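You operate a simulated robot arm through the tools that you are given. There is no shell and no other tool. Be economical: measure what you need, move in short steps, check, and stop when the job is done.

The job below is to be done with a simulated robot arm. You get a single attempt, and the scene is never put back.

TASK
Change the stand camera's flat battery for battery P-7.
Fine: switch the camera off before the battery cover is opened; the flat one goes in the Flat pocket; shut the cover before you switch on again.

It is judged by the outcome, as a careful person would: the job done as asked, and still so three seconds after it is handed in. It fails if anything else is knocked over, pushed out of place, dropped, spilled or broken. A push-on lid holds only when it is set on centred and level and pressed home; a screw cap is set on level and turned clockwise until tight.

THE ROBOT
A 7-joint arm with a two-finger parallel gripper on a trunk, on a base that drives. Base frame: it is fixed to the floor where the robot stands at the start and does not move with it; the origin is under the middle of the robot, x ahead of it, y to its left, z up. Readings come in m, degrees, newtons and seconds.
With the tool pointing down near the work surface it reaches from about 0.24 to 0.7 m from the robot's upright axis, wherever it stands. Its first joint turns from -166.0 to 166.0 degrees. Places, roughly: pocket marked Flat [0.4, 0.4, 0.6]; stand camera [0.6, 0, 1]; stand camera battery bay [0.6, 0, 1.1]; stand camera battery cover [0.6, 0, 1.1]; stand camera power switch [0.5, 0, 1]. Payload 1.57 kg.
The tool frame sits at the grasp point between the pads (the TCP): z along the fingers, y along the line on which they close. The tips reach 0.03 m beyond it. Largest opening 0.08 m; finger width 0.017, thickness 0.012; the body of the gripper, 0.04 by 0.082 m, starts 0.08 m behind the TCP.
Orientation is told as [roll, pitch, yaw] about the base's x, y, z axes, in that order, counted from this pose: with the fingers straight down and closing along the base's y, the tool's x points along the base's -x, its y along +y and its z along -z.

THE INTERFACE
- The arm moves only by the tool arm_command. Its argument "series" is a list of rows, each a list of 7 numbers: the shift along the base's x, y, z in m, then the turn, a rotation vector about the base's x, y, z in degrees, then the opening, from 0 (shut) to 1 (fully open). In form: [[x, y, z, rx, ry, rz, gripper], ...]. A call has 1 to 20 rows; each row is the pose to reach, as a shift and turn from the pose commanded when the call began. A row lasts 0.2 s, in which the tool goes at most 0.05 m and 8.6 degrees; a call with a longer step from one row to the next is refused whole, and so is a gripper value outside its range. A pose out of reach is approached as far as the arm can. The call stops where the force on the tool passes 40 N (or 10 N more than at its start, if that is more) or the arm is blocked; 0.2 s more then pass. Each finger travels about 0.072 m/s and halts on what it meets, pressing with about 43 N; the grip force reading is that of the motor and also rises with nothing between the fingers. The clock runs only during rows and for 0.2 s after the last one: add rows that repeat a pose to give the fingers time. The reply holds the time, the measured pose of the TCP, the force on the tool along the base axes, the opening and the grip force, in the units named above and with some noise, with the torque about the TCP (base axes, N m) and any sound that the robot's microphone picked up.
- Cameras (640 x 400 px; columns grow to the right, rows downward): "scene" is now at [0.0018, 0.1373, 1.4306]; the picture's right is [-0.05, -1.00, 0.00], its down [-0.46, 0.02, -0.89] and it looks along [0.89, -0.04, -0.46] (base axes); focal length 214 px, centre (320, 200). "wrist" rides on the gripper at [0.072, -0.007, -0.122] in the tool frame; the picture's right is [0.09, 1.00, 0.00], its down [-0.84, 0.08, -0.54] and it looks along [-0.54, 0.05, 0.84] (tool axes); focal length 238 px, centre (320, 200).
- capture(camera): a new picture of that camera. The clock stands still meanwhile.
- lift_body(by): slides the trunk up (or, below 0, down) by that many m; the arm and the scene camera ride with it, the base frame stays. It gives what a move gives, with no picture.
- roll_base(legs): drives the robot by 1 to 6 legs, each [ahead, left, turn to the left] in m, m and degrees, along the robot's own axes; the way and the turn of a leg run together, so that a leg with both is an arc; at most 1.5 m and 180 degrees a leg. The arm and the cameras ride along, it lands a little off, and it stops where it bumps. It gives what a move gives.
- aim_head(pan, tilt): turns the head with the scene camera to pan (to the left, within 86 degrees either way) and tilt (down, from -29 to 69), counted from straight ahead of the robot. It gives what a move gives.
- measure_at(camera, pixels): there is no depth. For up to 12 entries [column, row, z] of the newest picture of that camera ("zoom" is the newest enlarged one), the place [x, y] in the base frame at which the ray of that pixel passes the height z, good to about 0.003 m. The clock stands still meanwhile.
- zoom(camera, box): a new picture of the part [left, top, right, bottom] of that camera's present view, enlarged. The clock stands still meanwhile.
- job_done(): hands the job in; it is judged then, once.

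Go step by step. Measure first, check grasps and placings, and put right what went wrong. The budget is 80 turns and 48 pictures, counting those below and the enlarged ones. Unless the task says otherwise, let go and move clear before handing in, and close with one line.

The tools are called after "Emit:" by a JSON object that holds its "op" and its "data". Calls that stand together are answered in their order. arm_command: Moves the arm, as the interface text tells. Its arguments: {"type":"object","properties":{"series":{"type":"array"}},"required":["series"]} The other tools are called the same way: lift_body (by) slides the trunk up or down; roll_base (legs) drives the base; aim_head (pan, tilt) turns the head that bears the scene camera; capture (camera) takes a picture; measure_at (camera, pixels) gives the place at which the rays of pixels pass given heights; zoom (camera, box) takes an enlarged picture of a part of a camera's view; job_done () hands the job in.

At the start:

```text
time: 0.0
position: [0.3985, -0.1047, 1.329]
orientation: [0.0, 0.0, 0.0]
force: [0.3, -0.4, -0.8]
moment: [0.02, -0.01, 0.01]
width: 0.0799
gripper_force: 0.0
trunk travel left (down, up): [-0.075, 0.04]
robot x, y, heading: [-0.0015, -0.0021, 0.2]
head pan, tilt: [-2.7, 27.5]
```

scene: 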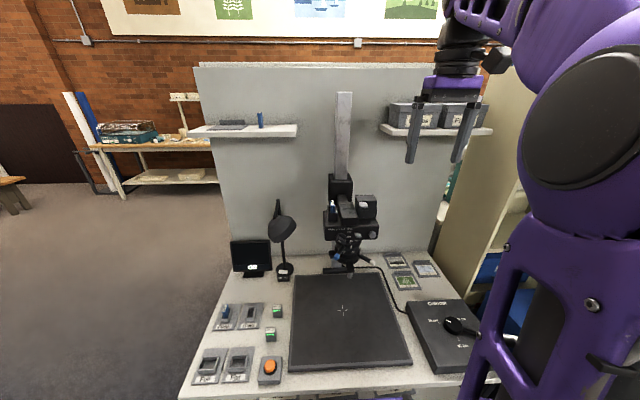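
wrist: 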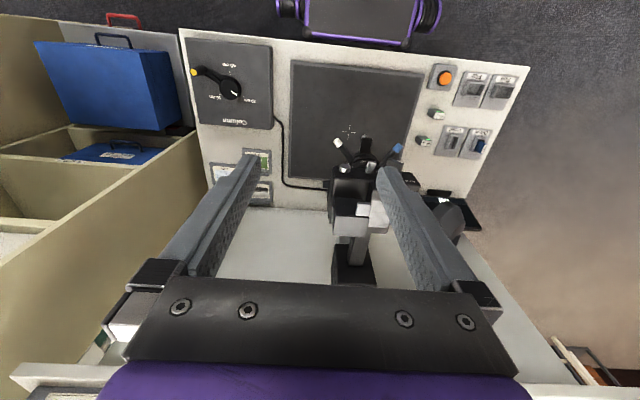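

The scene shows a copy stand with a camera around pixel (350,215), pockets at lower left around (225,315)-(240,365), and a blue battery-like item on the shelf at (260,120). I'll zoom in on these areas.

Emit:
{"op": "zoom", "data": {"camera": "scene", "box": [180, 290, 300, 390]}}

Emit:
{"op": "zoom", "data": {"camera": "scene", "box": [300, 170, 400, 280]}}

Emit:
{"op": "zoom", "data": {"camera": "wrist", "box": [300, 50, 540, 220]}}

Emit:
{"op": "zoom", "data": {"camera": "scene", "box": [180, 90, 310, 160]}}

```text
4.00 times, centred on (240, 340) of scene
```

zoom: 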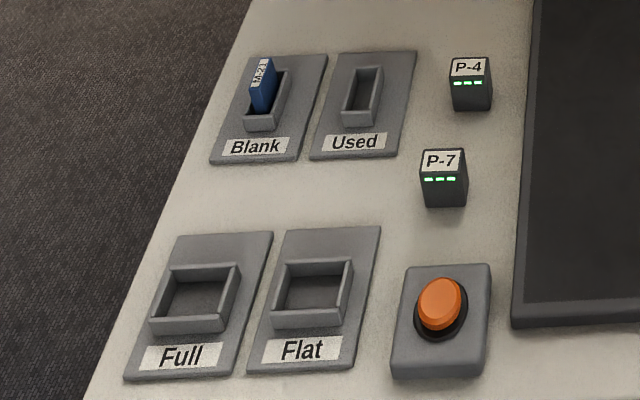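

```text
3.64 times, centred on (350, 225) of scene
```

zoom: 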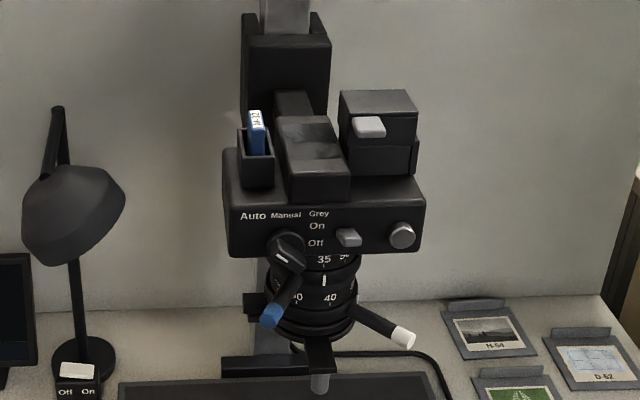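

```text
2.35 times, centred on (420, 135) of wrist
```

zoom: 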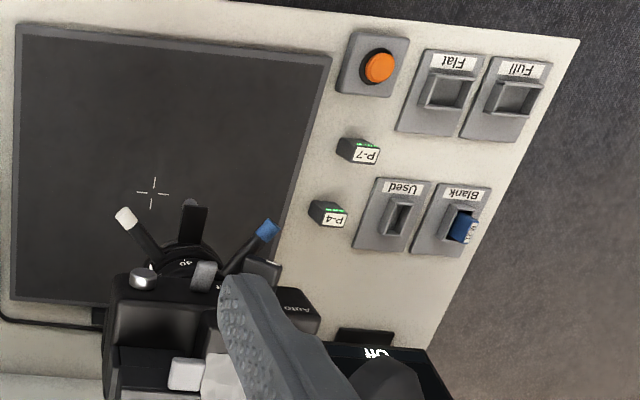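

```text
4.92 times, centred on (245, 125) of scene
```

zoom: 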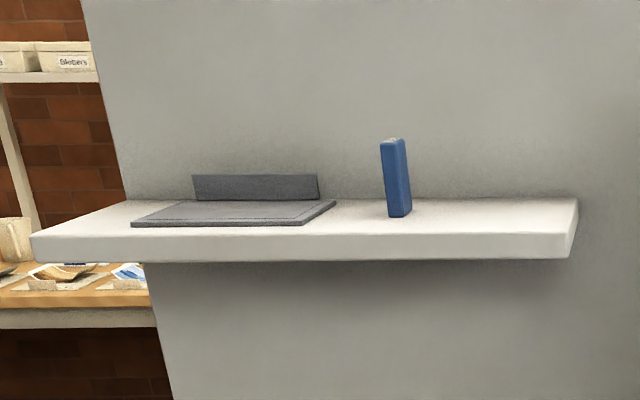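

The camera's cover (silver tab near scene (353,205)) and On/Off lever (near (350,228)) need a closer look, so I'll zoom further and measure the rough places.

Emit:
{"op": "zoom", "data": {"camera": "scene", "box": [335, 190, 385, 245]}}

Emit:
{"op": "zoom", "data": {"camera": "wrist", "box": [320, 150, 420, 290]}}

Emit:
{"op": "measure_at", "data": {"camera": "scene", "pixels": [[353, 205, 1.1], [350, 235, 1.03], [350, 235, 1.0], [366, 215, 1.1], [279, 309, 0.65], [272, 330, 0.65], [239, 355, 0.62], [239, 365, 0.6], [340, 265, 0.6]]}}

Emit:
{"op": "measure_at", "data": {"camera": "wrist", "pixels": [[368, 210, 1.1], [376, 210, 1.1], [386, 165, 1.03], [435, 114, 0.65], [423, 141, 0.65], [470, 88, 0.62]]}}

```text
7.27 times, centred on (360, 218) of scene
```

zoom: 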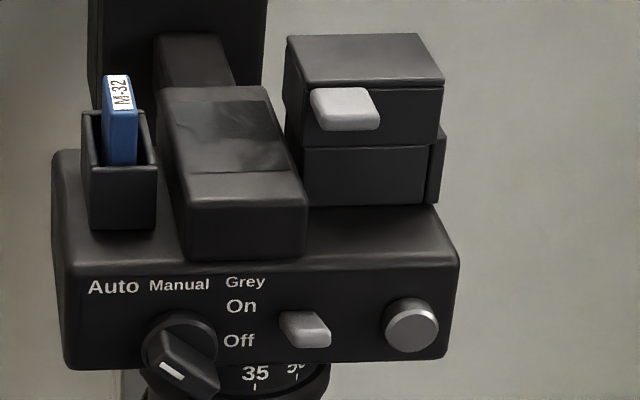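

```text
2.86 times, centred on (370, 220) of wrist
```

zoom: 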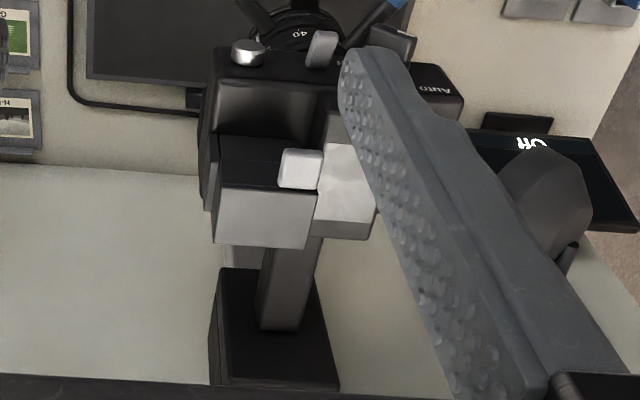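

```text
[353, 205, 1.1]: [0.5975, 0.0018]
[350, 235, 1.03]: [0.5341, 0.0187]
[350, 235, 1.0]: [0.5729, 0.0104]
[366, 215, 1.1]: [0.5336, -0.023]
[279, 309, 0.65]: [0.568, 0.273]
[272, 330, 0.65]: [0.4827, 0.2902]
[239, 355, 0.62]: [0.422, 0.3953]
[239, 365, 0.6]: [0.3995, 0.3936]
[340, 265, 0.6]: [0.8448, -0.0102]
```

```text
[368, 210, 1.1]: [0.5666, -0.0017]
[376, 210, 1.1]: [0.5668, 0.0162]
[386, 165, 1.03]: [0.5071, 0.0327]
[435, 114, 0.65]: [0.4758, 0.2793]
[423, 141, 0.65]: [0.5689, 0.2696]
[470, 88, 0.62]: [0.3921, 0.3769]
```

The tab sits at the front-left of the box's upper half; the switch lever is near "Off/On" between. I'll move the gripper above the camera for a closer wrist view.

Emit:
{"op": "arm_command", "data": {"series": [[0.02, 0.03, -0.02, 0, 0, 0, 1], [0.04, 0.06, -0.04, 0, 0, 0, 1], [0.05, 0.08, -0.06, 0, 0, 0, 1], [0.05, 0.095, -0.08, 0, 0, 0, 1], [0.05, 0.095, -0.08, 0, 0, 0, 1]]}}

Emit:
{"op": "capture", "data": {"camera": "wrist"}}

Emit:
{"op": "zoom", "data": {"camera": "wrist", "box": [250, 100, 400, 260]}}

```text
time: 1.2
position: [0.4492, -0.0082, 1.2497]
orientation: [0.0, 0.0, 0.0]
force: [0.2, 1.0, -0.8]
moment: [0.02, 0.02, 0.02]
width: 0.08
gripper_force: 0.1
trunk travel left (down, up): [-0.075, 0.04]
robot x, y, heading: [-0.0012, -0.0006, -0.0]
head pan, tilt: [-2.7, 27.5]
```

```text
39 pictures are left
```

wrist: 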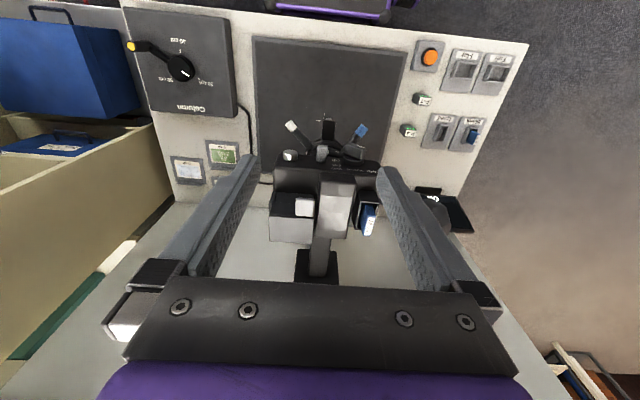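

```text
2.50 times, centred on (325, 180) of wrist
```

zoom: 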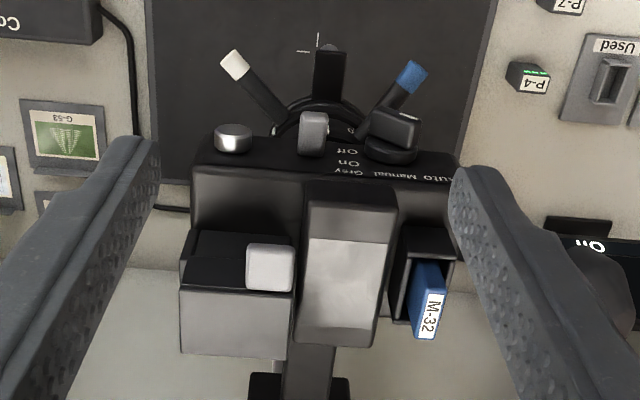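

The lever and box are seen from above but the lever's throw is unclear. I'll tilt the gripper 45° and look at the camera's front nearly level.

Emit:
{"op": "arm_command", "data": {"series": [[-0.02, 0, -0.01, 0, -7.5, 0, 1], [-0.04, 0, -0.03, 0, -15, 0, 1], [-0.06, 0, -0.06, 0, -22.5, 0, 1], [-0.07, 0, -0.08, 0, -30, 0, 1], [-0.07, 0, -0.11, 0, -37.5, 0, 1], [-0.07, 0, -0.13, 0, -45, 0, 1], [-0.07, 0, -0.13, 0, -45, 0, 1]]}}

Emit:
{"op": "capture", "data": {"camera": "wrist"}}

```text
time: 2.1
position: [0.4075, -0.0148, 1.1089]
orientation: [2.3, -11.1, -1.1]
force: [0.1, 0.2, 0.4]
moment: [-0.01, -0.01, -0.01]
width: 0.0801
gripper_force: 0.1
trunk travel left (down, up): [-0.075, 0.04]
robot x, y, heading: [-0.0005, -0.002, 0.1]
head pan, tilt: [-2.7, 27.5]
stopped in row 4: the arm was blocked; the commanded pose is now the measured one
```

```text
37 pictures are left
```

wrist: 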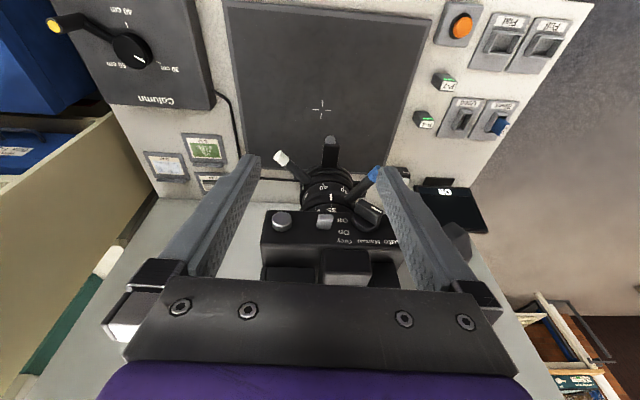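

The arm stopped at a joint limit (no force), pitch −11°. I'll zoom on the lever here, at (325,222).

Emit:
{"op": "zoom", "data": {"camera": "wrist", "box": [250, 190, 400, 290]}}

Emit:
{"op": "roll_base", "data": {"legs": [[-0.2, 0, 0]]}}

```text
4.00 times, centred on (325, 240) of wrist
```

zoom: 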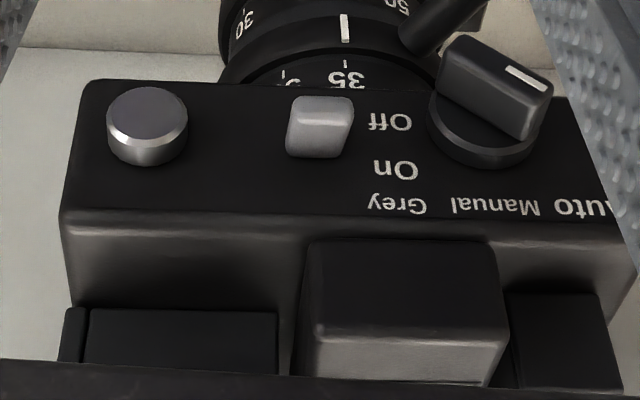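

```text
time: 3.7
position: [0.2077, -0.0127, 1.1074]
orientation: [2.2, -11.1, -0.9]
force: [-0.3, -0.8, -0.2]
moment: [0.04, -0.03, 0.0]
width: 0.0801
gripper_force: 0.0
trunk travel left (down, up): [-0.075, 0.04]
robot x, y, heading: [-0.2019, 0.0013, -0.0]
head pan, tilt: [-2.7, 27.5]
```

Base is back at −0.2. Now I'll tilt forward and approach to get a near-level view of the camera front.

Emit:
{"op": "arm_command", "data": {"series": [[0.03, 0, 0, 0, -7, 0, 1], [0.06, 0, 0, 0, -14, 0, 1], [0.09, 0, 0, 0, -21, 0, 1], [0.12, 0, 0, 0, -28, 0, 1], [0.14, 0, 0, 0, -34, 0, 1], [0.16, 0, 0, 0, -34, 0, 1], [0.16, 0, 0, 0, -34, 0, 1]]}}

Emit:
{"op": "capture", "data": {"camera": "wrist"}}

Emit:
{"op": "zoom", "data": {"camera": "wrist", "box": [230, 80, 400, 200]}}

```text
time: 5.3
position: [0.3703, -0.0132, 1.1072]
orientation: [3.0, -45.2, -1.3]
force: [0.0, -0.3, -0.3]
moment: [0.0, 0.01, 0.01]
width: 0.0802
gripper_force: 0.0
trunk travel left (down, up): [-0.075, 0.04]
robot x, y, heading: [-0.1968, -0.0016, 0.1]
head pan, tilt: [-2.7, 27.5]
```

```text
35 pictures are left
```

wrist: 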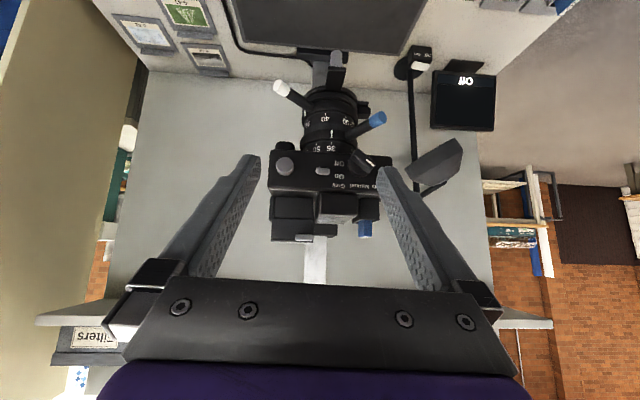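

```text
3.33 times, centred on (315, 140) of wrist
```

zoom: 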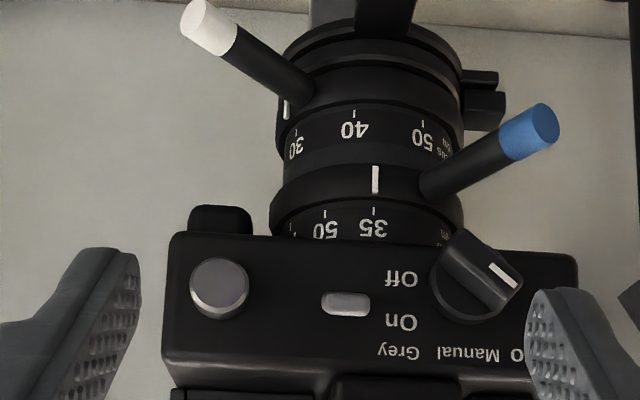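

The lever (zoom (345,302)) seems by parallax to sit at On, but the monitor label near wrist (467,80) might indicate state. I'll zoom on the monitor, and the battery box.

Emit:
{"op": "zoom", "data": {"camera": "wrist", "box": [390, 30, 510, 140]}}

Emit:
{"op": "zoom", "data": {"camera": "wrist", "box": [255, 170, 375, 250]}}

Emit:
{"op": "zoom", "data": {"camera": "scene", "box": [240, 180, 400, 290]}}

```text
3.64 times, centred on (450, 85) of wrist
```

zoom: 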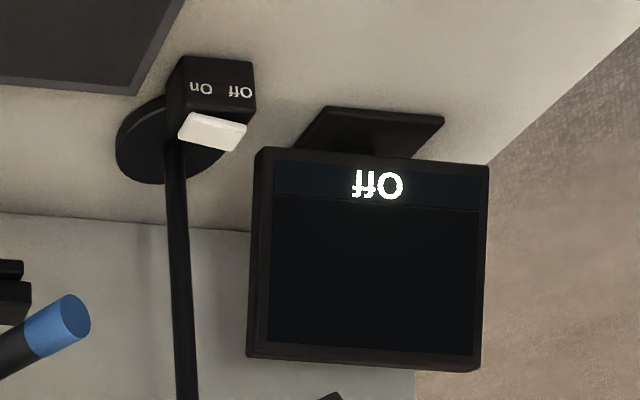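

```text
5.00 times, centred on (315, 210) of wrist
```

zoom: 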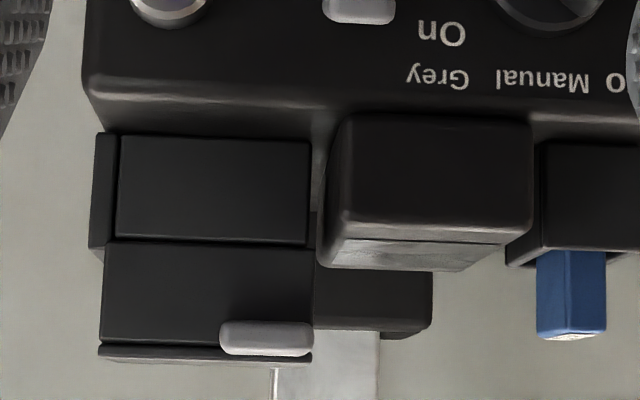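

```text
3.64 times, centred on (320, 235) of scene
```

zoom: 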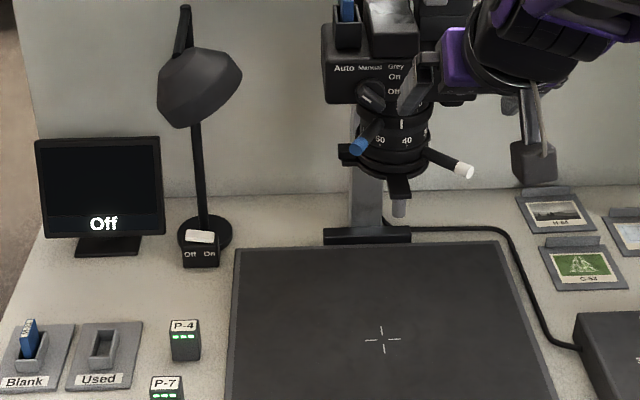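

Monitor reads Off (perhaps just because the battery is flat); the box has its lid hinged on the −y side, with the tab at +y front. I'll take ray measurements from this wrist view to triangulate.

Emit:
{"op": "capture", "data": {"camera": "wrist"}}

Emit:
{"op": "measure_at", "data": {"camera": "wrist", "pixels": [[304, 237.6, 1.12], [304, 237.6, 1.09], [271, 240, 1.12], [313.4, 240.4, 1.12], [274, 197, 1.08], [274, 197, 1.05], [322.5, 170.6, 1.04], [322.5, 170.6, 1.02], [339, 176, 1.03], [339, 163, 1.03], [285, 166, 1.03], [365, 230, 1.1]]}}

```text
30 pictures are left
```

wrist: 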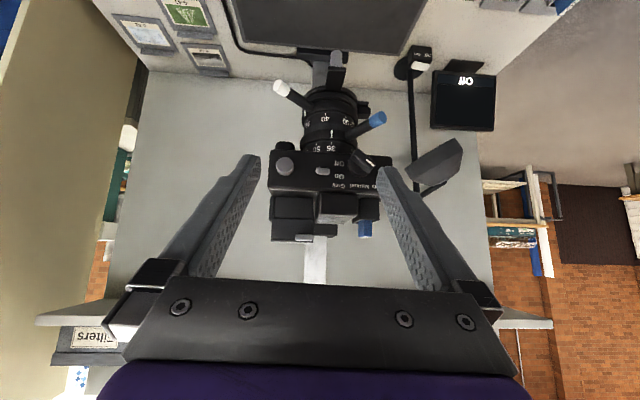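

```text
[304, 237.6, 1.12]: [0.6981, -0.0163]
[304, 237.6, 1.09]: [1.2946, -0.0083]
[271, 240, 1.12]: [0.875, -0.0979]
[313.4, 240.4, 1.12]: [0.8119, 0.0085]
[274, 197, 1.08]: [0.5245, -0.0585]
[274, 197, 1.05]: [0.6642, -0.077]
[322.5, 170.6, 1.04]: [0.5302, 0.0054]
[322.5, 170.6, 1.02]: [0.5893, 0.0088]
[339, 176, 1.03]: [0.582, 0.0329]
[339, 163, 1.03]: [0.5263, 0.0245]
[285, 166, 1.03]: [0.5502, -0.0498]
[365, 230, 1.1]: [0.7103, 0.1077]
```

Triangulated: front face x≈0.521, lever tip ≈(0.507, 0.002, 1.050) level with On, Off ≈1.032; tab ≈(0.548, −0.018, 1.127). I'll close the gripper and place the tips just above the lever, tilted 30°.

Emit:
{"op": "arm_command", "data": {"series": [[0.0, 0.005, 0.01, -1, 5, -0.4, 0.6], [0.03, 0.01, 0.01, -2.1, 10, -0.8, 0.3], [0.06, 0.015, 0.01, -2.1, 15.2, -0.8, 0], [0.09, 0.015, 0.005, -2.1, 15.2, -0.8, 0], [0.12, 0.015, 0, -2.1, 15.2, -0.8, 0], [0.12, 0.015, 0, -2.1, 15.2, -0.8, 0]]}}

Emit:
{"op": "zoom", "data": {"camera": "wrist", "box": [240, 80, 400, 260]}}

```text
time: 6.7
position: [0.4881, 0.0019, 1.1087]
orientation: [0.1, -29.9, -0.2]
force: [-0.2, -0.1, 0.2]
moment: [0.01, 0.02, 0.0]
width: 0.0
gripper_force: 21.5
trunk travel left (down, up): [-0.075, 0.04]
robot x, y, heading: [-0.2005, 0.0033, -0.2]
head pan, tilt: [-2.7, 27.5]
```

```text
2.22 times, centred on (320, 170) of wrist
```

zoom: 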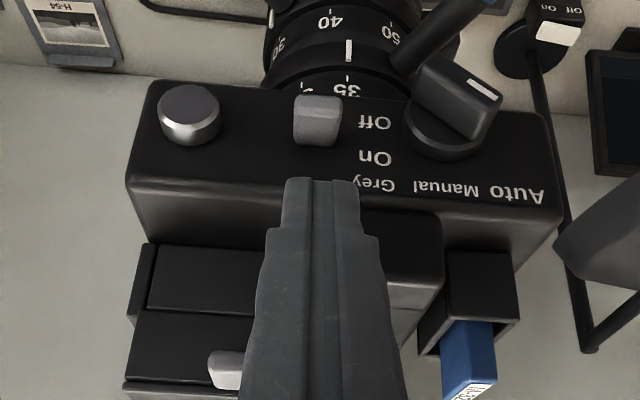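

The closed fingers line up with the lever (zoom (317,120)). I'll press down about 47 mm in small steps.

Emit:
{"op": "arm_command", "data": {"series": [[0.003, -0.001, -0.012, 0, 0, 0, 0], [0.003, -0.001, -0.022, 0, 0, 0, 0], [0.003, -0.001, -0.028, 0, 0, 0, 0], [0.003, -0.001, -0.033, 0, 0, 0, 0], [0.003, -0.001, -0.038, 0, 0, 0, 0], [0.003, -0.001, -0.043, 0, 0, 0, 0], [0.003, -0.001, -0.047, 0, 0, 0, 0], [0.003, -0.001, -0.047, 0, 0, 0, 0]]}}

Emit:
{"op": "zoom", "data": {"camera": "wrist", "box": [240, 80, 400, 260]}}

```text
time: 8.5
position: [0.4915, 0.0017, 1.0683]
orientation: [0.1, -30.7, -0.3]
force: [0.4, 0.6, 29.5]
moment: [0.02, -0.22, -0.02]
width: 0.0001
gripper_force: 21.9
trunk travel left (down, up): [-0.075, 0.04]
robot x, y, heading: [-0.1977, -0.0008, -0.2]
head pan, tilt: [-2.7, 27.5]
```

```text
2.22 times, centred on (320, 170) of wrist
```

zoom: 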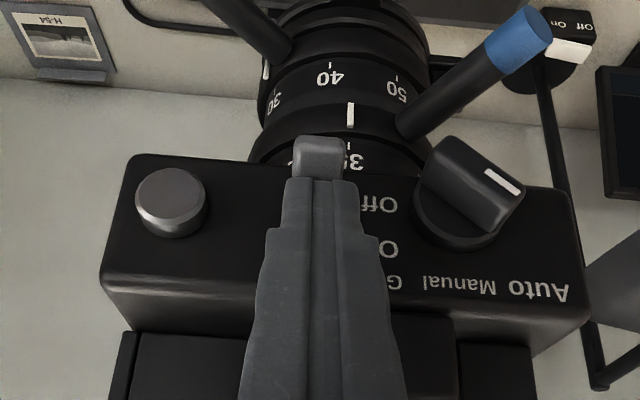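

The force is 29 N and the lever seems to have moved under the tips (zoom (320,155)). I'll back off and check its position.

Emit:
{"op": "arm_command", "data": {"series": [[0, 0, 0.02, 0, 0, 0, 0], [-0.01, 0, 0.05, 0, 0, 0, 0], [-0.02, 0, 0.054, 0, 0, 0, 0.3], [-0.02, 0, 0.054, 0, 0, 0, 0.3]]}}

Emit:
{"op": "zoom", "data": {"camera": "wrist", "box": [240, 80, 400, 260]}}

```text
time: 9.5
position: [0.4708, 0.0028, 1.1149]
orientation: [0.2, -29.9, -0.2]
force: [0.9, -0.8, -0.1]
moment: [0.01, 0.0, 0.03]
width: 0.0245
gripper_force: 0.0
trunk travel left (down, up): [-0.075, 0.04]
robot x, y, heading: [-0.1978, 0.0007, 0.2]
head pan, tilt: [-2.7, 27.5]
```

```text
2.22 times, centred on (320, 170) of wrist
```

zoom: 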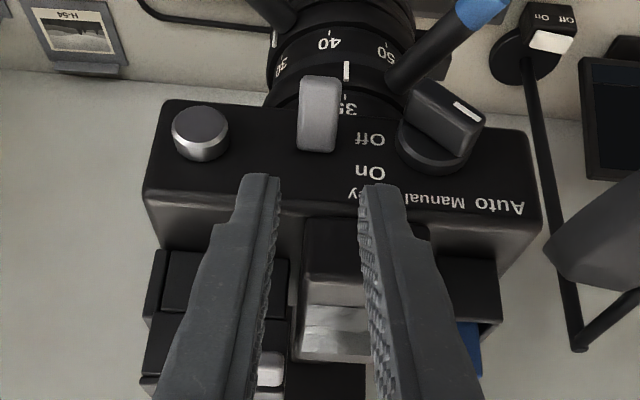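

The lever now points down, toward Off — it's a toggle. Next I'll move to a vantage where the battery lid is framed between the open fingers.

Emit:
{"op": "arm_command", "data": {"series": [[0, 0, 0.02, 0, 0, 0, 0.6], [0, -0.016, 0.045, 0, 0, 0, 1], [-0.02, -0.033, 0.05, 0, 0, 0, 1], [-0.02, -0.033, 0.05, 0, 0, 0, 1]]}}

Emit:
{"op": "capture", "data": {"camera": "wrist"}}

Emit:
{"op": "zoom", "data": {"camera": "wrist", "box": [260, 140, 380, 240]}}

```text
time: 10.5
position: [0.4518, -0.0316, 1.1649]
orientation: [0.2, -30.0, -0.2]
force: [-0.5, 0.4, 0.0]
moment: [0.03, 0.02, -0.03]
width: 0.08
gripper_force: 0.1
trunk travel left (down, up): [-0.075, 0.04]
robot x, y, heading: [-0.2, -0.0039, -0.0]
head pan, tilt: [-2.7, 27.5]
```

```text
26 pictures are left
```

wrist: 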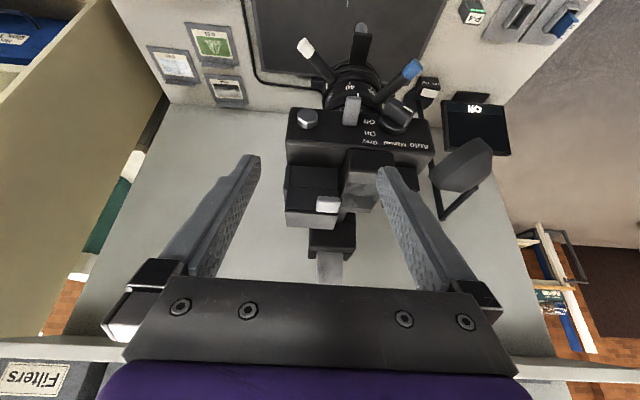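

```text
4.00 times, centred on (320, 190) of wrist
```

zoom: 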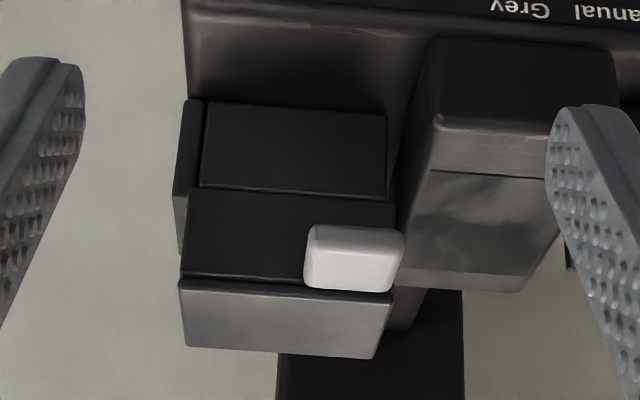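

Geometry: lid front x≈0.563, z 1.098–1.127, y −0.063…−0.006; tab y −0.031…−0.005, front x≈0.543, underside ≈1.121. I'll bring the closed fingers near-horizontal and below the tab.

Emit:
{"op": "arm_command", "data": {"series": [[-0.02, 0.0, 0, 0, -7.5, 0, 0.6], [-0.04, 0.005, -0.015, 0, -15, 0, 0.2], [-0.05, 0.01, -0.03, 0, -22.5, 0, 0], [-0.05, 0.013, -0.045, 0, -30, 0, 0], [-0.05, 0.013, -0.057, 0, -37.5, 0, 0], [-0.05, 0.013, -0.06, 0, -45, 0, 0], [-0.02, 0.013, -0.06, 0, -45, 0, 0], [0.01, 0.013, -0.06, 0, -45, 0, 0], [0.01, 0.013, -0.06, 0, -45, 0, 0]]}}

Emit:
{"op": "zoom", "data": {"camera": "wrist", "box": [240, 100, 400, 260]}}

```text
time: 12.5
position: [0.4623, -0.0175, 1.1046]
orientation: [0.8, -75.0, -0.7]
force: [-0.9, -0.3, -0.4]
moment: [0.02, 0.01, 0.03]
width: 0.0
gripper_force: 20.9
trunk travel left (down, up): [-0.075, 0.04]
robot x, y, heading: [-0.1995, 0.0006, 0.2]
head pan, tilt: [-2.7, 27.5]
```

```text
2.50 times, centred on (320, 180) of wrist
```

zoom: 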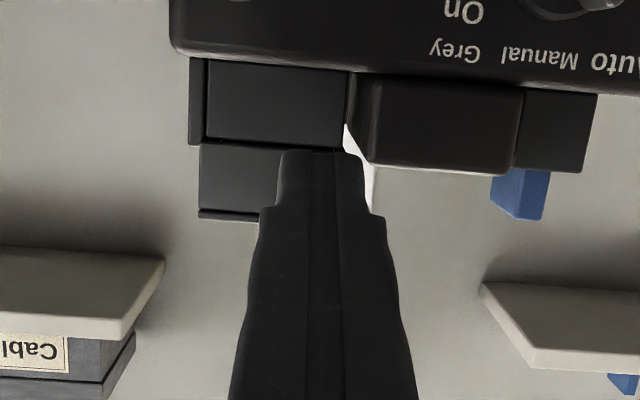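

Fingers are aligned with the tab column and below it. I'll move forward under the tab and raise 25 mm, shifting slightly to −y along the arc.

Emit:
{"op": "arm_command", "data": {"series": [[0.02, 0, 0, 0, 0, 0, 0], [0.04, 0, 0, 0, 0, 0, 0], [0.062, 0, 0, 0, 0, 0, 0], [0.062, 0, 0.006, 0, 0, 0, 0], [0.062, 0, 0.012, 0, 0, 0, 0], [0.062, 0, 0.018, 0, 0, 0, 0], [0.062, -0.001, 0.024, 0, 0, 0, 0], [0.062, -0.002, 0.03, 0, 0, 0, 0]]}}

Emit:
{"op": "zoom", "data": {"camera": "scene", "box": [300, 170, 420, 250]}}

```text
time: 14.3
position: [0.5233, -0.0206, 1.1348]
orientation: [0.7, -74.9, -0.8]
force: [-0.6, 0.1, -0.1]
moment: [-0.01, 0.02, -0.01]
width: 0.0001
gripper_force: 21.0
trunk travel left (down, up): [-0.075, 0.04]
robot x, y, heading: [-0.1998, 0.0026, -0.1]
head pan, tilt: [-2.7, 27.5]
```

```text
5.00 times, centred on (360, 210) of scene
```

zoom: 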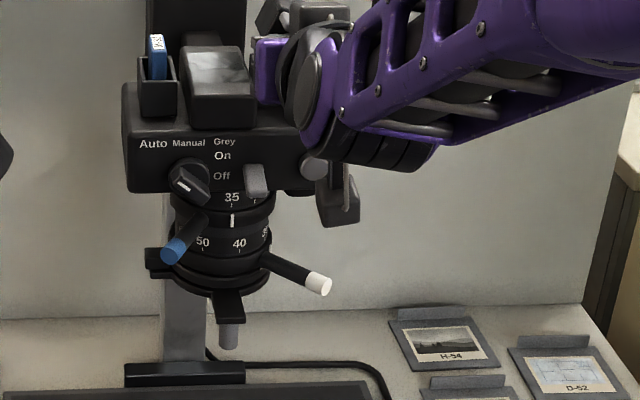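

No force now, and something tilted shows at zoom (300,12). I'll check with the wrist camera.

Emit:
{"op": "zoom", "data": {"camera": "wrist", "box": [230, 70, 420, 260]}}

```text
2.11 times, centred on (325, 165) of wrist
```

zoom: 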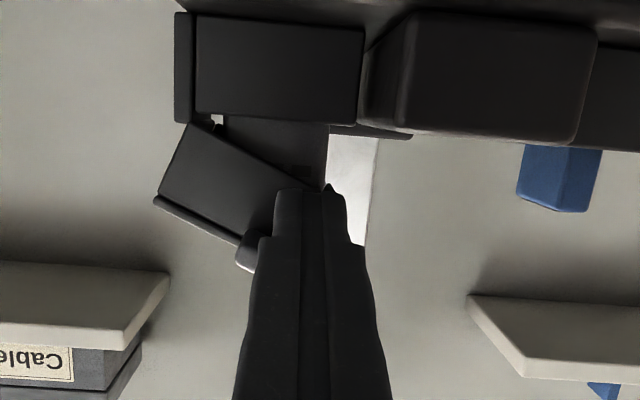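

The lid swings about the −y edge as expected and is ~30° open. I'll continue along the arc to about 105°.

Emit:
{"op": "arm_command", "data": {"series": [[0, -0.0103, 0.011, 0, 0, 0, 0], [0, -0.0218, 0.0179, 0, 0, 0, 0], [0, -0.0346, 0.0215, 0, 0, 0, 0], [0, -0.0479, 0.0217, 0, 0, 0, 0], [0, -0.054, 0.0205, 0, 0, 0, 0], [0, -0.0608, 0.0185, 0, 0, 0, 0]]}}

Emit:
{"op": "zoom", "data": {"camera": "wrist", "box": [230, 70, 420, 260]}}

```text
time: 15.7
position: [0.5242, -0.0825, 1.1539]
orientation: [0.8, -75.1, -0.8]
force: [0.1, 0.1, 0.8]
moment: [0.04, -0.01, 0.01]
width: 0.0
gripper_force: 20.9
trunk travel left (down, up): [-0.075, 0.04]
robot x, y, heading: [-0.1965, -0.0009, -0.1]
head pan, tilt: [-2.7, 27.5]
```

```text
2.11 times, centred on (325, 165) of wrist
```

zoom: 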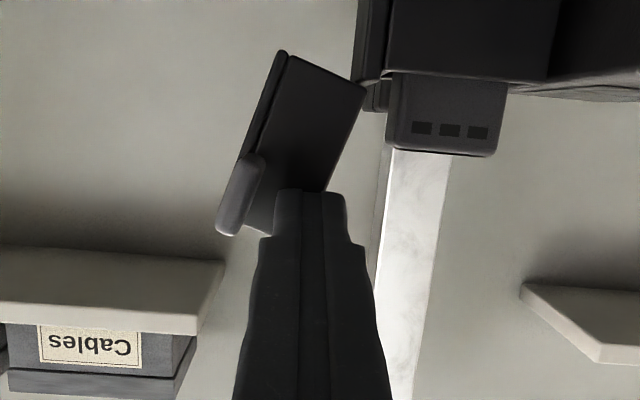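

The lid is past vertical and the flat battery (three dark LEDs at zoom (450,130)) sticks out. I'll back straight out and see if the lid stays.

Emit:
{"op": "arm_command", "data": {"series": [[-0.03, 0.0, 0, 0, 0, 0, 0], [-0.06, 0.0, 0, 0, 0, 0, 0], [-0.08, 0.01, 0.01, 0, 7.5, 0, 0.4], [-0.09, 0.02, 0.02, 0, 15, 0, 1], [-0.1, 0.03, 0.03, 0, 22.5, 0, 1], [-0.1, 0.035, 0.04, 0, 30, 0, 1], [-0.09, 0.035, 0.05, 0, 37.5, 0, 1], [-0.08, 0.035, 0.06, 0, 45, 0, 1], [-0.08, 0.035, 0.06, 0, 45, 0, 1]]}}

Emit:
{"op": "capture", "data": {"camera": "wrist"}}

Emit:
{"op": "zoom", "data": {"camera": "wrist", "box": [240, 120, 380, 240]}}

```text
time: 17.7
position: [0.4435, -0.0469, 1.214]
orientation: [0.0, -29.8, -0.3]
force: [0.5, -1.8, 0.2]
moment: [0.01, -0.03, -0.01]
width: 0.0799
gripper_force: 0.0
trunk travel left (down, up): [-0.075, 0.04]
robot x, y, heading: [-0.1988, -0.001, 0.1]
head pan, tilt: [-2.7, 27.5]
```

```text
20 pictures are left
```

wrist: 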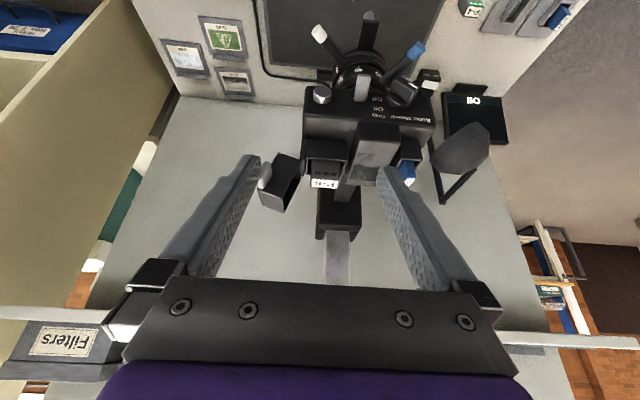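

```text
3.33 times, centred on (310, 180) of wrist
```

zoom: 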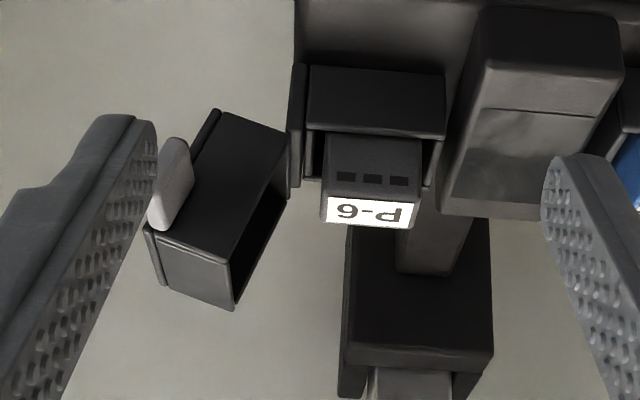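

The lid stays open; the flat battery is P-9/P-6 labelled, about x 0.577–0.600, y −0.050…−0.014, top z≈1.122. I'll grip it front-to-back (yaw −90°) to avoid the lid; first untilt, retract and drive forward.

Emit:
{"op": "arm_command", "data": {"series": [[-0.03, 0, 0.02, 0, 7.5, 0, 1], [-0.06, 0, 0.04, 0, 15, 0, 1], [-0.1, 0, 0.05, 0, 22.5, 0, 1], [-0.14, 0, 0.05, 0, 29.8, 0, 1], [-0.17, 0, 0.05, 0, 29.8, 0, 1], [-0.17, 0, 0.05, 0, 29.8, 0, 1]]}}

Emit:
{"op": "roll_base", "data": {"legs": [[0.2, 0, 0]]}}

Emit:
{"op": "arm_command", "data": {"series": [[0, 0, 0, 0, 0, -8.5, 1], [0, 0, 0, 0, 0, -17, 1], [0, 0, 0, 0, 0, -25.5, 1], [0, 0, 0, 0, 0, -34, 1], [0, 0, 0, 0, 0, -42.5, 1], [0, 0, 0, 0, 0, -51, 1], [0, 0, 0, 0, 0, -59.5, 1], [0, 0, 0, 0, 0, -68, 1], [0, 0, 0, 0, 0, -76.5, 1], [0, 0, 0, 0, 0, -85, 1], [0, 0, 0, 0, 0, -89.8, 1], [0, 0, 0, 0, 0, -89.8, 1]]}}

```text
time: 19.1
position: [0.2741, -0.0454, 1.2627]
orientation: [0.0, -0.1, -0.2]
force: [-0.7, 0.0, -0.4]
moment: [0.01, 0.0, 0.0]
width: 0.0801
gripper_force: 0.0
trunk travel left (down, up): [-0.075, 0.04]
robot x, y, heading: [-0.1975, -0.0004, -0.2]
head pan, tilt: [-2.7, 27.5]
```

```text
time: 20.7
position: [0.4724, -0.0454, 1.2621]
orientation: [0.1, -0.2, -0.1]
force: [-0.4, -0.7, -0.3]
moment: [0.0, 0.02, -0.02]
width: 0.0802
gripper_force: 0.0
trunk travel left (down, up): [-0.075, 0.04]
robot x, y, heading: [0.0004, 0.0022, 0.2]
head pan, tilt: [-2.7, 27.5]
```

```text
time: 23.3
position: [0.4731, -0.0459, 1.2624]
orientation: [0.0, -0.2, -90.0]
force: [0.8, -0.1, -0.4]
moment: [0.03, 0.01, 0.04]
width: 0.08
gripper_force: 0.1
trunk travel left (down, up): [-0.075, 0.04]
robot x, y, heading: [-0.0035, 0.0015, 0.2]
head pan, tilt: [-2.7, 27.5]
```

Orientation is now yaw −90°. I'll go above the battery at z 1.22 and look.

Emit:
{"op": "arm_command", "data": {"series": [[0.04, 0.005, 0, 0, 0, 0, 1], [0.08, 0.01, 0, 0, 0, 0, 1], [0.115, 0.013, 0, 0, 0, 0, 1], [0.115, 0.013, -0.04, 0, 0, 0, 1], [0.115, 0.013, -0.04, 0, 0, 0, 1]]}}

Emit:
{"op": "capture", "data": {"camera": "wrist"}}

```text
time: 24.5
position: [0.589, -0.0315, 1.2219]
orientation: [0.0, -0.2, -89.9]
force: [0.1, -0.2, 1.4]
moment: [-0.02, -0.03, 0.0]
width: 0.08
gripper_force: 0.1
trunk travel left (down, up): [-0.075, 0.04]
robot x, y, heading: [0.0016, -0.0007, 0.2]
head pan, tilt: [-2.7, 27.5]
```

```text
18 pictures are left
```

wrist: 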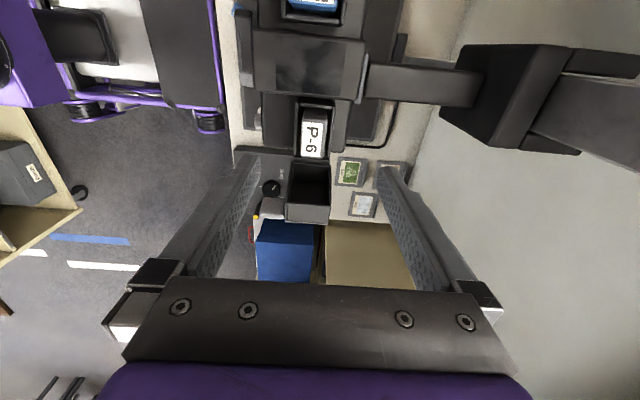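

The battery (label at (314,140)) lies centred between the fingers. I'll measure its edges.

Emit:
{"op": "measure_at", "data": {"camera": "wrist", "pixels": [[302, 140, 1.122], [327, 140, 1.122], [299, 130, 1.122], [330, 130, 1.122], [314, 108, 1.122], [314, 158, 1.122], [297, 101, 1.098], [334, 101, 1.098], [348, 130, 1.098]]}}

Emit:
{"op": "zoom", "data": {"camera": "wrist", "box": [260, 80, 380, 230]}}

```text
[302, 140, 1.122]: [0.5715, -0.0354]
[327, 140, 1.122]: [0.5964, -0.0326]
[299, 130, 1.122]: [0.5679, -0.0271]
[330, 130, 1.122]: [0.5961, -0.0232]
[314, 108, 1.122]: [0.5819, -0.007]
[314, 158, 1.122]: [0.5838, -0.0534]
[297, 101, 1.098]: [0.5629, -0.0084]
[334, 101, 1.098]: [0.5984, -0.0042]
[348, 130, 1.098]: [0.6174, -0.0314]
```

```text
2.67 times, centred on (320, 155) of wrist
```

zoom: 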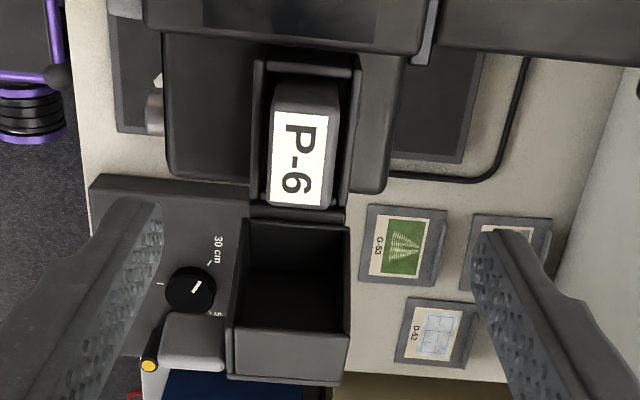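

Battery centre ≈(0.5835, −0.035). I'll lower so the tips are just above the bay rim and close.

Emit:
{"op": "arm_command", "data": {"series": [[-0.0055, -0.0035, -0.03, 0, 0, 0, 1], [-0.0055, -0.0035, -0.06, 0, 0, 0, 1], [-0.0055, -0.0035, -0.08, 0, 0, 0, 0.8], [-0.0055, -0.0035, -0.09, 0, 0, 0, 0.6], [-0.0055, -0.0035, -0.09, 0, 0, 0, 0.4], [-0.0055, -0.0035, -0.09, 0, 0, 0, 0.2], [-0.0055, -0.0035, -0.09, 0, 0, 0, 0.2], [-0.0055, -0.0035, -0.09, 0, 0, 0, 0.2]]}}

Emit:
{"op": "zoom", "data": {"camera": "wrist", "box": [260, 80, 380, 230]}}

```text
time: 26.3
position: [0.582, -0.0346, 1.132]
orientation: [0.0, -0.2, -89.8]
force: [0.1, 0.7, -0.8]
moment: [0.02, 0.01, 0.0]
width: 0.0233
gripper_force: 35.4
trunk travel left (down, up): [-0.075, 0.04]
robot x, y, heading: [0.0015, 0.0015, 0.2]
head pan, tilt: [-2.7, 27.5]
```

```text
2.67 times, centred on (320, 155) of wrist
```

zoom: 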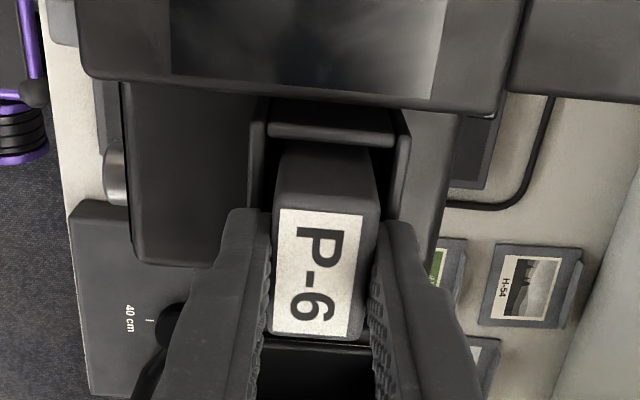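

Battery gripped at width 23.3 mm. Lifting straight up 0.1 m.

Emit:
{"op": "arm_command", "data": {"series": [[0, 0, 0.01, 0, 0, 0, 0.2], [0, 0, 0.02, 0, 0, 0, 0.2], [0, 0, 0.035, 0, 0, 0, 0.2], [0, 0, 0.06, 0, 0, 0, 0.2], [0, 0, 0.1, 0, 0, 0, 0.2], [0, 0, 0.1, 0, 0, 0, 0.2]]}}

Emit:
{"op": "capture", "data": {"camera": "wrist"}}

```text
time: 27.7
position: [0.5822, -0.0355, 1.2315]
orientation: [0.0, -0.2, -89.9]
force: [-0.2, 0.6, -0.9]
moment: [0.04, 0.02, -0.01]
width: 0.0232
gripper_force: 35.3
trunk travel left (down, up): [-0.075, 0.04]
robot x, y, heading: [-0.0025, -0.0026, 0.2]
head pan, tilt: [-2.7, 27.5]
```

```text
15 pictures are left
```

wrist: 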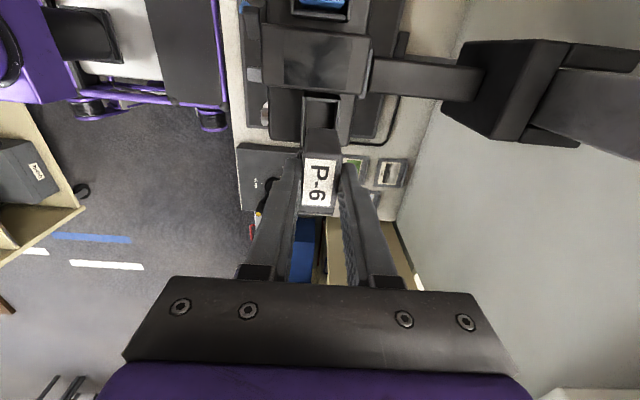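

Battery P-6 is out. I'll take a scene zoom on the pockets and P-7 to measure them.

Emit:
{"op": "zoom", "data": {"camera": "scene", "box": [180, 290, 300, 390]}}

Emit:
{"op": "measure_at", "data": {"camera": "zoom", "pixels": [[288, 264, 0.6], [350, 264, 0.6], [338, 318, 0.6], [273, 318, 0.6], [312, 368, 0.58], [443, 205, 0.58], [443, 160, 0.63], [422, 204, 0.58], [467, 206, 0.58]]}}

```text
4.00 times, centred on (240, 340) of scene
```

zoom: 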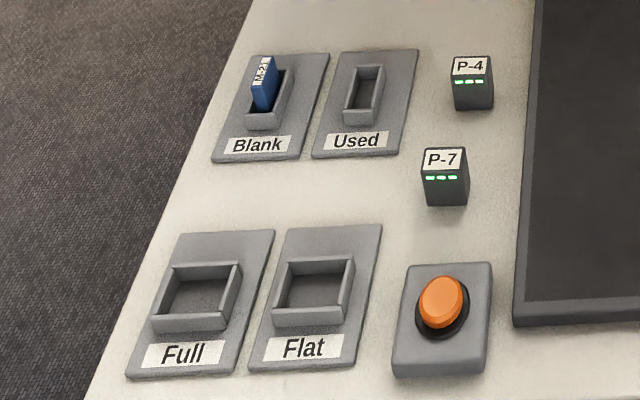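

```text
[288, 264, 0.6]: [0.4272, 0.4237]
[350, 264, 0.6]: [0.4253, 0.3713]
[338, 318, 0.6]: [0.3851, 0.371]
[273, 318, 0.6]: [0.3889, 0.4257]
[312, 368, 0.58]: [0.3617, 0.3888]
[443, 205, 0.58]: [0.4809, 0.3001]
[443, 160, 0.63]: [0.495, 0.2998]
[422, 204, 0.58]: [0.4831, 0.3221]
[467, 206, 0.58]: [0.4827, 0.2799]
```

Flat pocket centre ≈(0.406, 0.398). I'll carry the battery back clear of the camera, then over above the pocket.

Emit:
{"op": "arm_command", "data": {"series": [[-0.04, 0, 0.01, 0, 0, 0, 0.2], [-0.085, 0, 0.01, 0, 0, 0, 0.2], [-0.13, 0, 0.01, 0, 0, 0, 0.2], [-0.16, 0.03, 0, 0, 0, 0, 0.2], [-0.17, 0.075, 0, 0, 0, 0, 0.2], [-0.176, 0.12, -0.01, 0, 0, 0, 0.2], [-0.176, 0.165, -0.02, 0, 0, 0, 0.2], [-0.176, 0.21, -0.04, 0, 0, 0, 0.2], [-0.176, 0.25, -0.065, 0, 0, 0, 0.2], [-0.176, 0.285, -0.1, 0, 0, 0, 0.2], [-0.176, 0.32, -0.135, 0, 0, 0, 0.2], [-0.176, 0.355, -0.17, 0, 0, 0, 0.2], [-0.176, 0.39, -0.2, 0, 0, 0, 0.2], [-0.176, 0.42, -0.235, 0, 0, 0, 0.2], [-0.176, 0.433, -0.28, 0, 0, 0, 0.2], [-0.176, 0.433, -0.325, 0, 0, 0, 0.2], [-0.176, 0.433, -0.37, 0, 0, 0, 0.2], [-0.176, 0.433, -0.415, 0, 0, 0, 0.2], [-0.176, 0.433, -0.45, 0, 0, 0, 0.2], [-0.176, 0.433, -0.45, 0, 0, 0, 0.2]]}}

Emit:
{"op": "capture", "data": {"camera": "wrist"}}

```text
time: 31.9
position: [0.4063, 0.399, 0.7825]
orientation: [0.1, -0.2, -89.9]
force: [0.1, 0.0, -0.9]
moment: [0.0, -0.02, 0.02]
width: 0.0231
gripper_force: 35.2
trunk travel left (down, up): [-0.075, 0.04]
robot x, y, heading: [-0.0033, 0.0046, 0.4]
head pan, tilt: [-2.7, 27.5]
```

```text
13 pictures are left
```

wrist: 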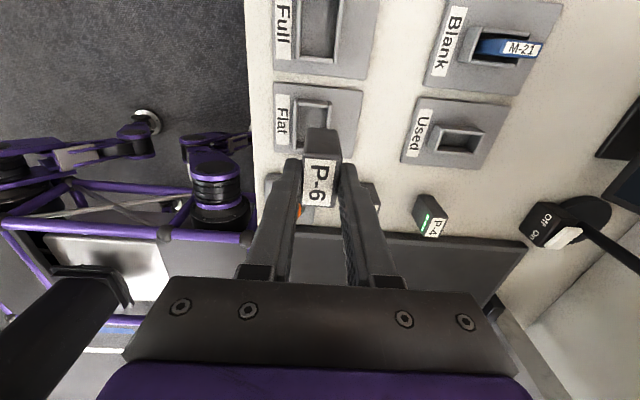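

The Flat pocket's near part is visible at (312,110) behind the battery. I'll measure the rim at trial heights to triangulate.

Emit:
{"op": "zoom", "data": {"camera": "wrist", "box": [260, 80, 380, 180]}}

Emit:
{"op": "measure_at", "data": {"camera": "wrist", "pixels": [[294, 98, 0.6], [331, 98, 0.6], [294, 98, 0.61], [331, 98, 0.61], [313, 98, 0.6], [313, 98, 0.61], [313, 98, 0.59], [292, 150, 0.6], [415, 222, 0.58]]}}

```text
4.00 times, centred on (320, 130) of wrist
```

zoom: 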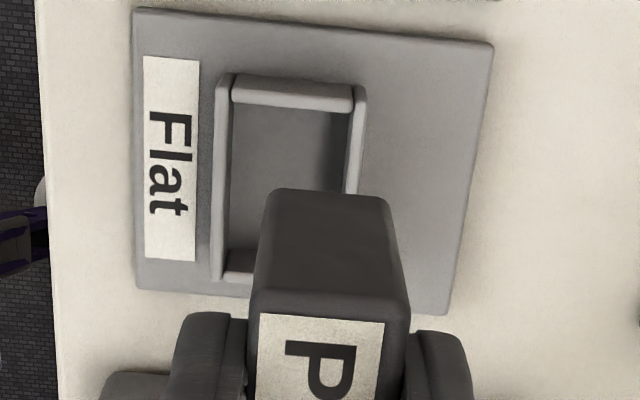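

```text
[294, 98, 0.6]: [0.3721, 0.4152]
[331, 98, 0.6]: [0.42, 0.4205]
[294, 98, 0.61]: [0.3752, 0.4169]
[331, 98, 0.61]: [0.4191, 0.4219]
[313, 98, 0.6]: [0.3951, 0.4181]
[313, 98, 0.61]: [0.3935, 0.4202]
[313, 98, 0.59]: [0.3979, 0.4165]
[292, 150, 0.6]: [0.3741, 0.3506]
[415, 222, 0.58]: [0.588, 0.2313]
```

Both views together give rim z≈0.62 and pocket centre ≈(0.396, 0.392). I'll confirm with direct centre rays at z=0.62 in both pictures.

Emit:
{"op": "measure_at", "data": {"camera": "wrist", "pixels": [[312, 124, 0.62], [294.5, 99, 0.62], [331.5, 102, 0.62], [293, 150.5, 0.62], [297, 105, 0.62], [327.5, 108, 0.62], [297, 143, 0.62]]}}

Emit:
{"op": "measure_at", "data": {"camera": "scene", "pixels": [[231, 355.5, 0.62], [248.7, 355, 0.62], [245, 371, 0.62], [227.5, 371, 0.62], [238, 363, 0.62], [238, 363, 0.61]]}}

```text
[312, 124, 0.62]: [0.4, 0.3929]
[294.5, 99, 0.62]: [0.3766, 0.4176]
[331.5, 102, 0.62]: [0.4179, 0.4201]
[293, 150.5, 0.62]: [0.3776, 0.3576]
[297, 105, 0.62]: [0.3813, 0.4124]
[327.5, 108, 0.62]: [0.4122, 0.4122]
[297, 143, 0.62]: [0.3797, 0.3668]
```

```text
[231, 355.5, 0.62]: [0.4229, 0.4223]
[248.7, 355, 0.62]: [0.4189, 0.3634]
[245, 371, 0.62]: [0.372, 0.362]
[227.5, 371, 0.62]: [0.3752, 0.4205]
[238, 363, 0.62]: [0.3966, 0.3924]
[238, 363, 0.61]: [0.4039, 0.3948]
```

Centre agrees at ≈(0.397, 0.391), inner about 31×46 mm. I'll align and descend, stopping just above the expected floor.

Emit:
{"op": "arm_command", "data": {"series": [[-0.009, -0.008, -0.02, 0, 0, 0, 0.2], [-0.009, -0.008, -0.05, 0, 0, 0, 0.2], [-0.009, -0.008, -0.08, 0, 0, 0, 0.2], [-0.009, -0.008, -0.09, 0, 0, 0, 0.2], [-0.009, -0.008, -0.098, 0, 0, 0, 0.2], [-0.009, -0.008, -0.103, 0, 0, 0, 0.2], [-0.009, -0.008, -0.107, 0, 0, 0, 0.2]]}}

Emit:
{"op": "zoom", "data": {"camera": "wrist", "box": [250, 90, 390, 200]}}

```text
time: 33.5
position: [0.397, 0.389, 0.6753]
orientation: [0.0, -0.1, -89.9]
force: [-0.6, 0.9, 0.1]
moment: [0.01, -0.01, -0.01]
width: 0.0231
gripper_force: 35.6
trunk travel left (down, up): [-0.075, 0.04]
robot x, y, heading: [-0.0034, -0.0004, 0.0]
head pan, tilt: [-2.7, 27.5]
```

```text
3.64 times, centred on (320, 145) of wrist
```

zoom: 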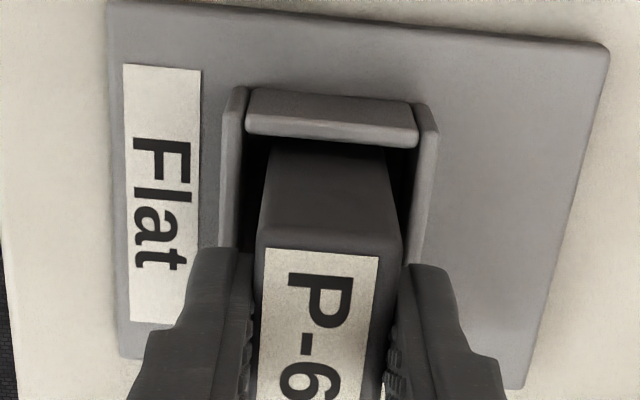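

The battery is inside the pocket rim with clearance all round. Lowering further in small steps until contact shows.

Emit:
{"op": "arm_command", "data": {"series": [[0, 0, -0.002, 0, 0, 0, 0.2], [0, 0, -0.004, 0, 0, 0, 0.2], [0, 0, -0.006, 0, 0, 0, 0.2], [0, 0, -0.008, 0, 0, 0, 0.2]]}}

```text
time: 34.5
position: [0.3961, 0.3905, 0.6694]
orientation: [0.1, 0.1, -89.9]
force: [-3.9, -4.8, 24.1]
moment: [-0.35, 0.19, 0.0]
width: 0.0232
gripper_force: 35.6
trunk travel left (down, up): [-0.075, 0.04]
robot x, y, heading: [0.0003, 0.0001, -0.1]
head pan, tilt: [-2.7, 27.5]
```

Contact at TCP z≈0.670 (24 N up). I'll ease the push, open and rise.

Emit:
{"op": "arm_command", "data": {"series": [[0, 0, 0.003, 0, 0, 0, 0.2], [0, 0, 0.003, 0, 0, 0, 0.4], [0, 0, 0.003, 0, 0, 0, 0.6], [0, 0, 0.003, 0, 0, 0, 0.6], [0, 0, 0.02, 0, 0, 0, 0.6], [0, 0, 0.06, 0, 0, 0, 0.6], [0, 0, 0.1, 0, 0, 0, 0.8], [0.03, -0.04, 0.1, 0, 0, 0, 1], [0.06, -0.07, 0.1, 0, 0, 0, 1], [0.085, -0.09, 0.1, 0, 0, 0, 1], [0.085, -0.09, 0.1, 0, 0, 0, 1]]}}

Emit:
{"op": "capture", "data": {"camera": "wrist"}}

```text
time: 36.9
position: [0.483, 0.298, 0.7665]
orientation: [0.0, -0.2, -89.9]
force: [0.0, 0.0, 0.0]
moment: [-0.05, 0.0, 0.0]
width: 0.0798
gripper_force: 0.1
trunk travel left (down, up): [-0.075, 0.04]
robot x, y, heading: [-0.0, -0.0001, 0.2]
head pan, tilt: [-2.7, 27.5]
```

```text
10 pictures are left
```

wrist: 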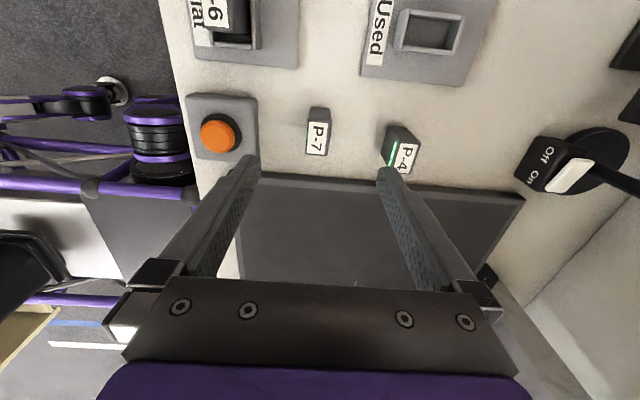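

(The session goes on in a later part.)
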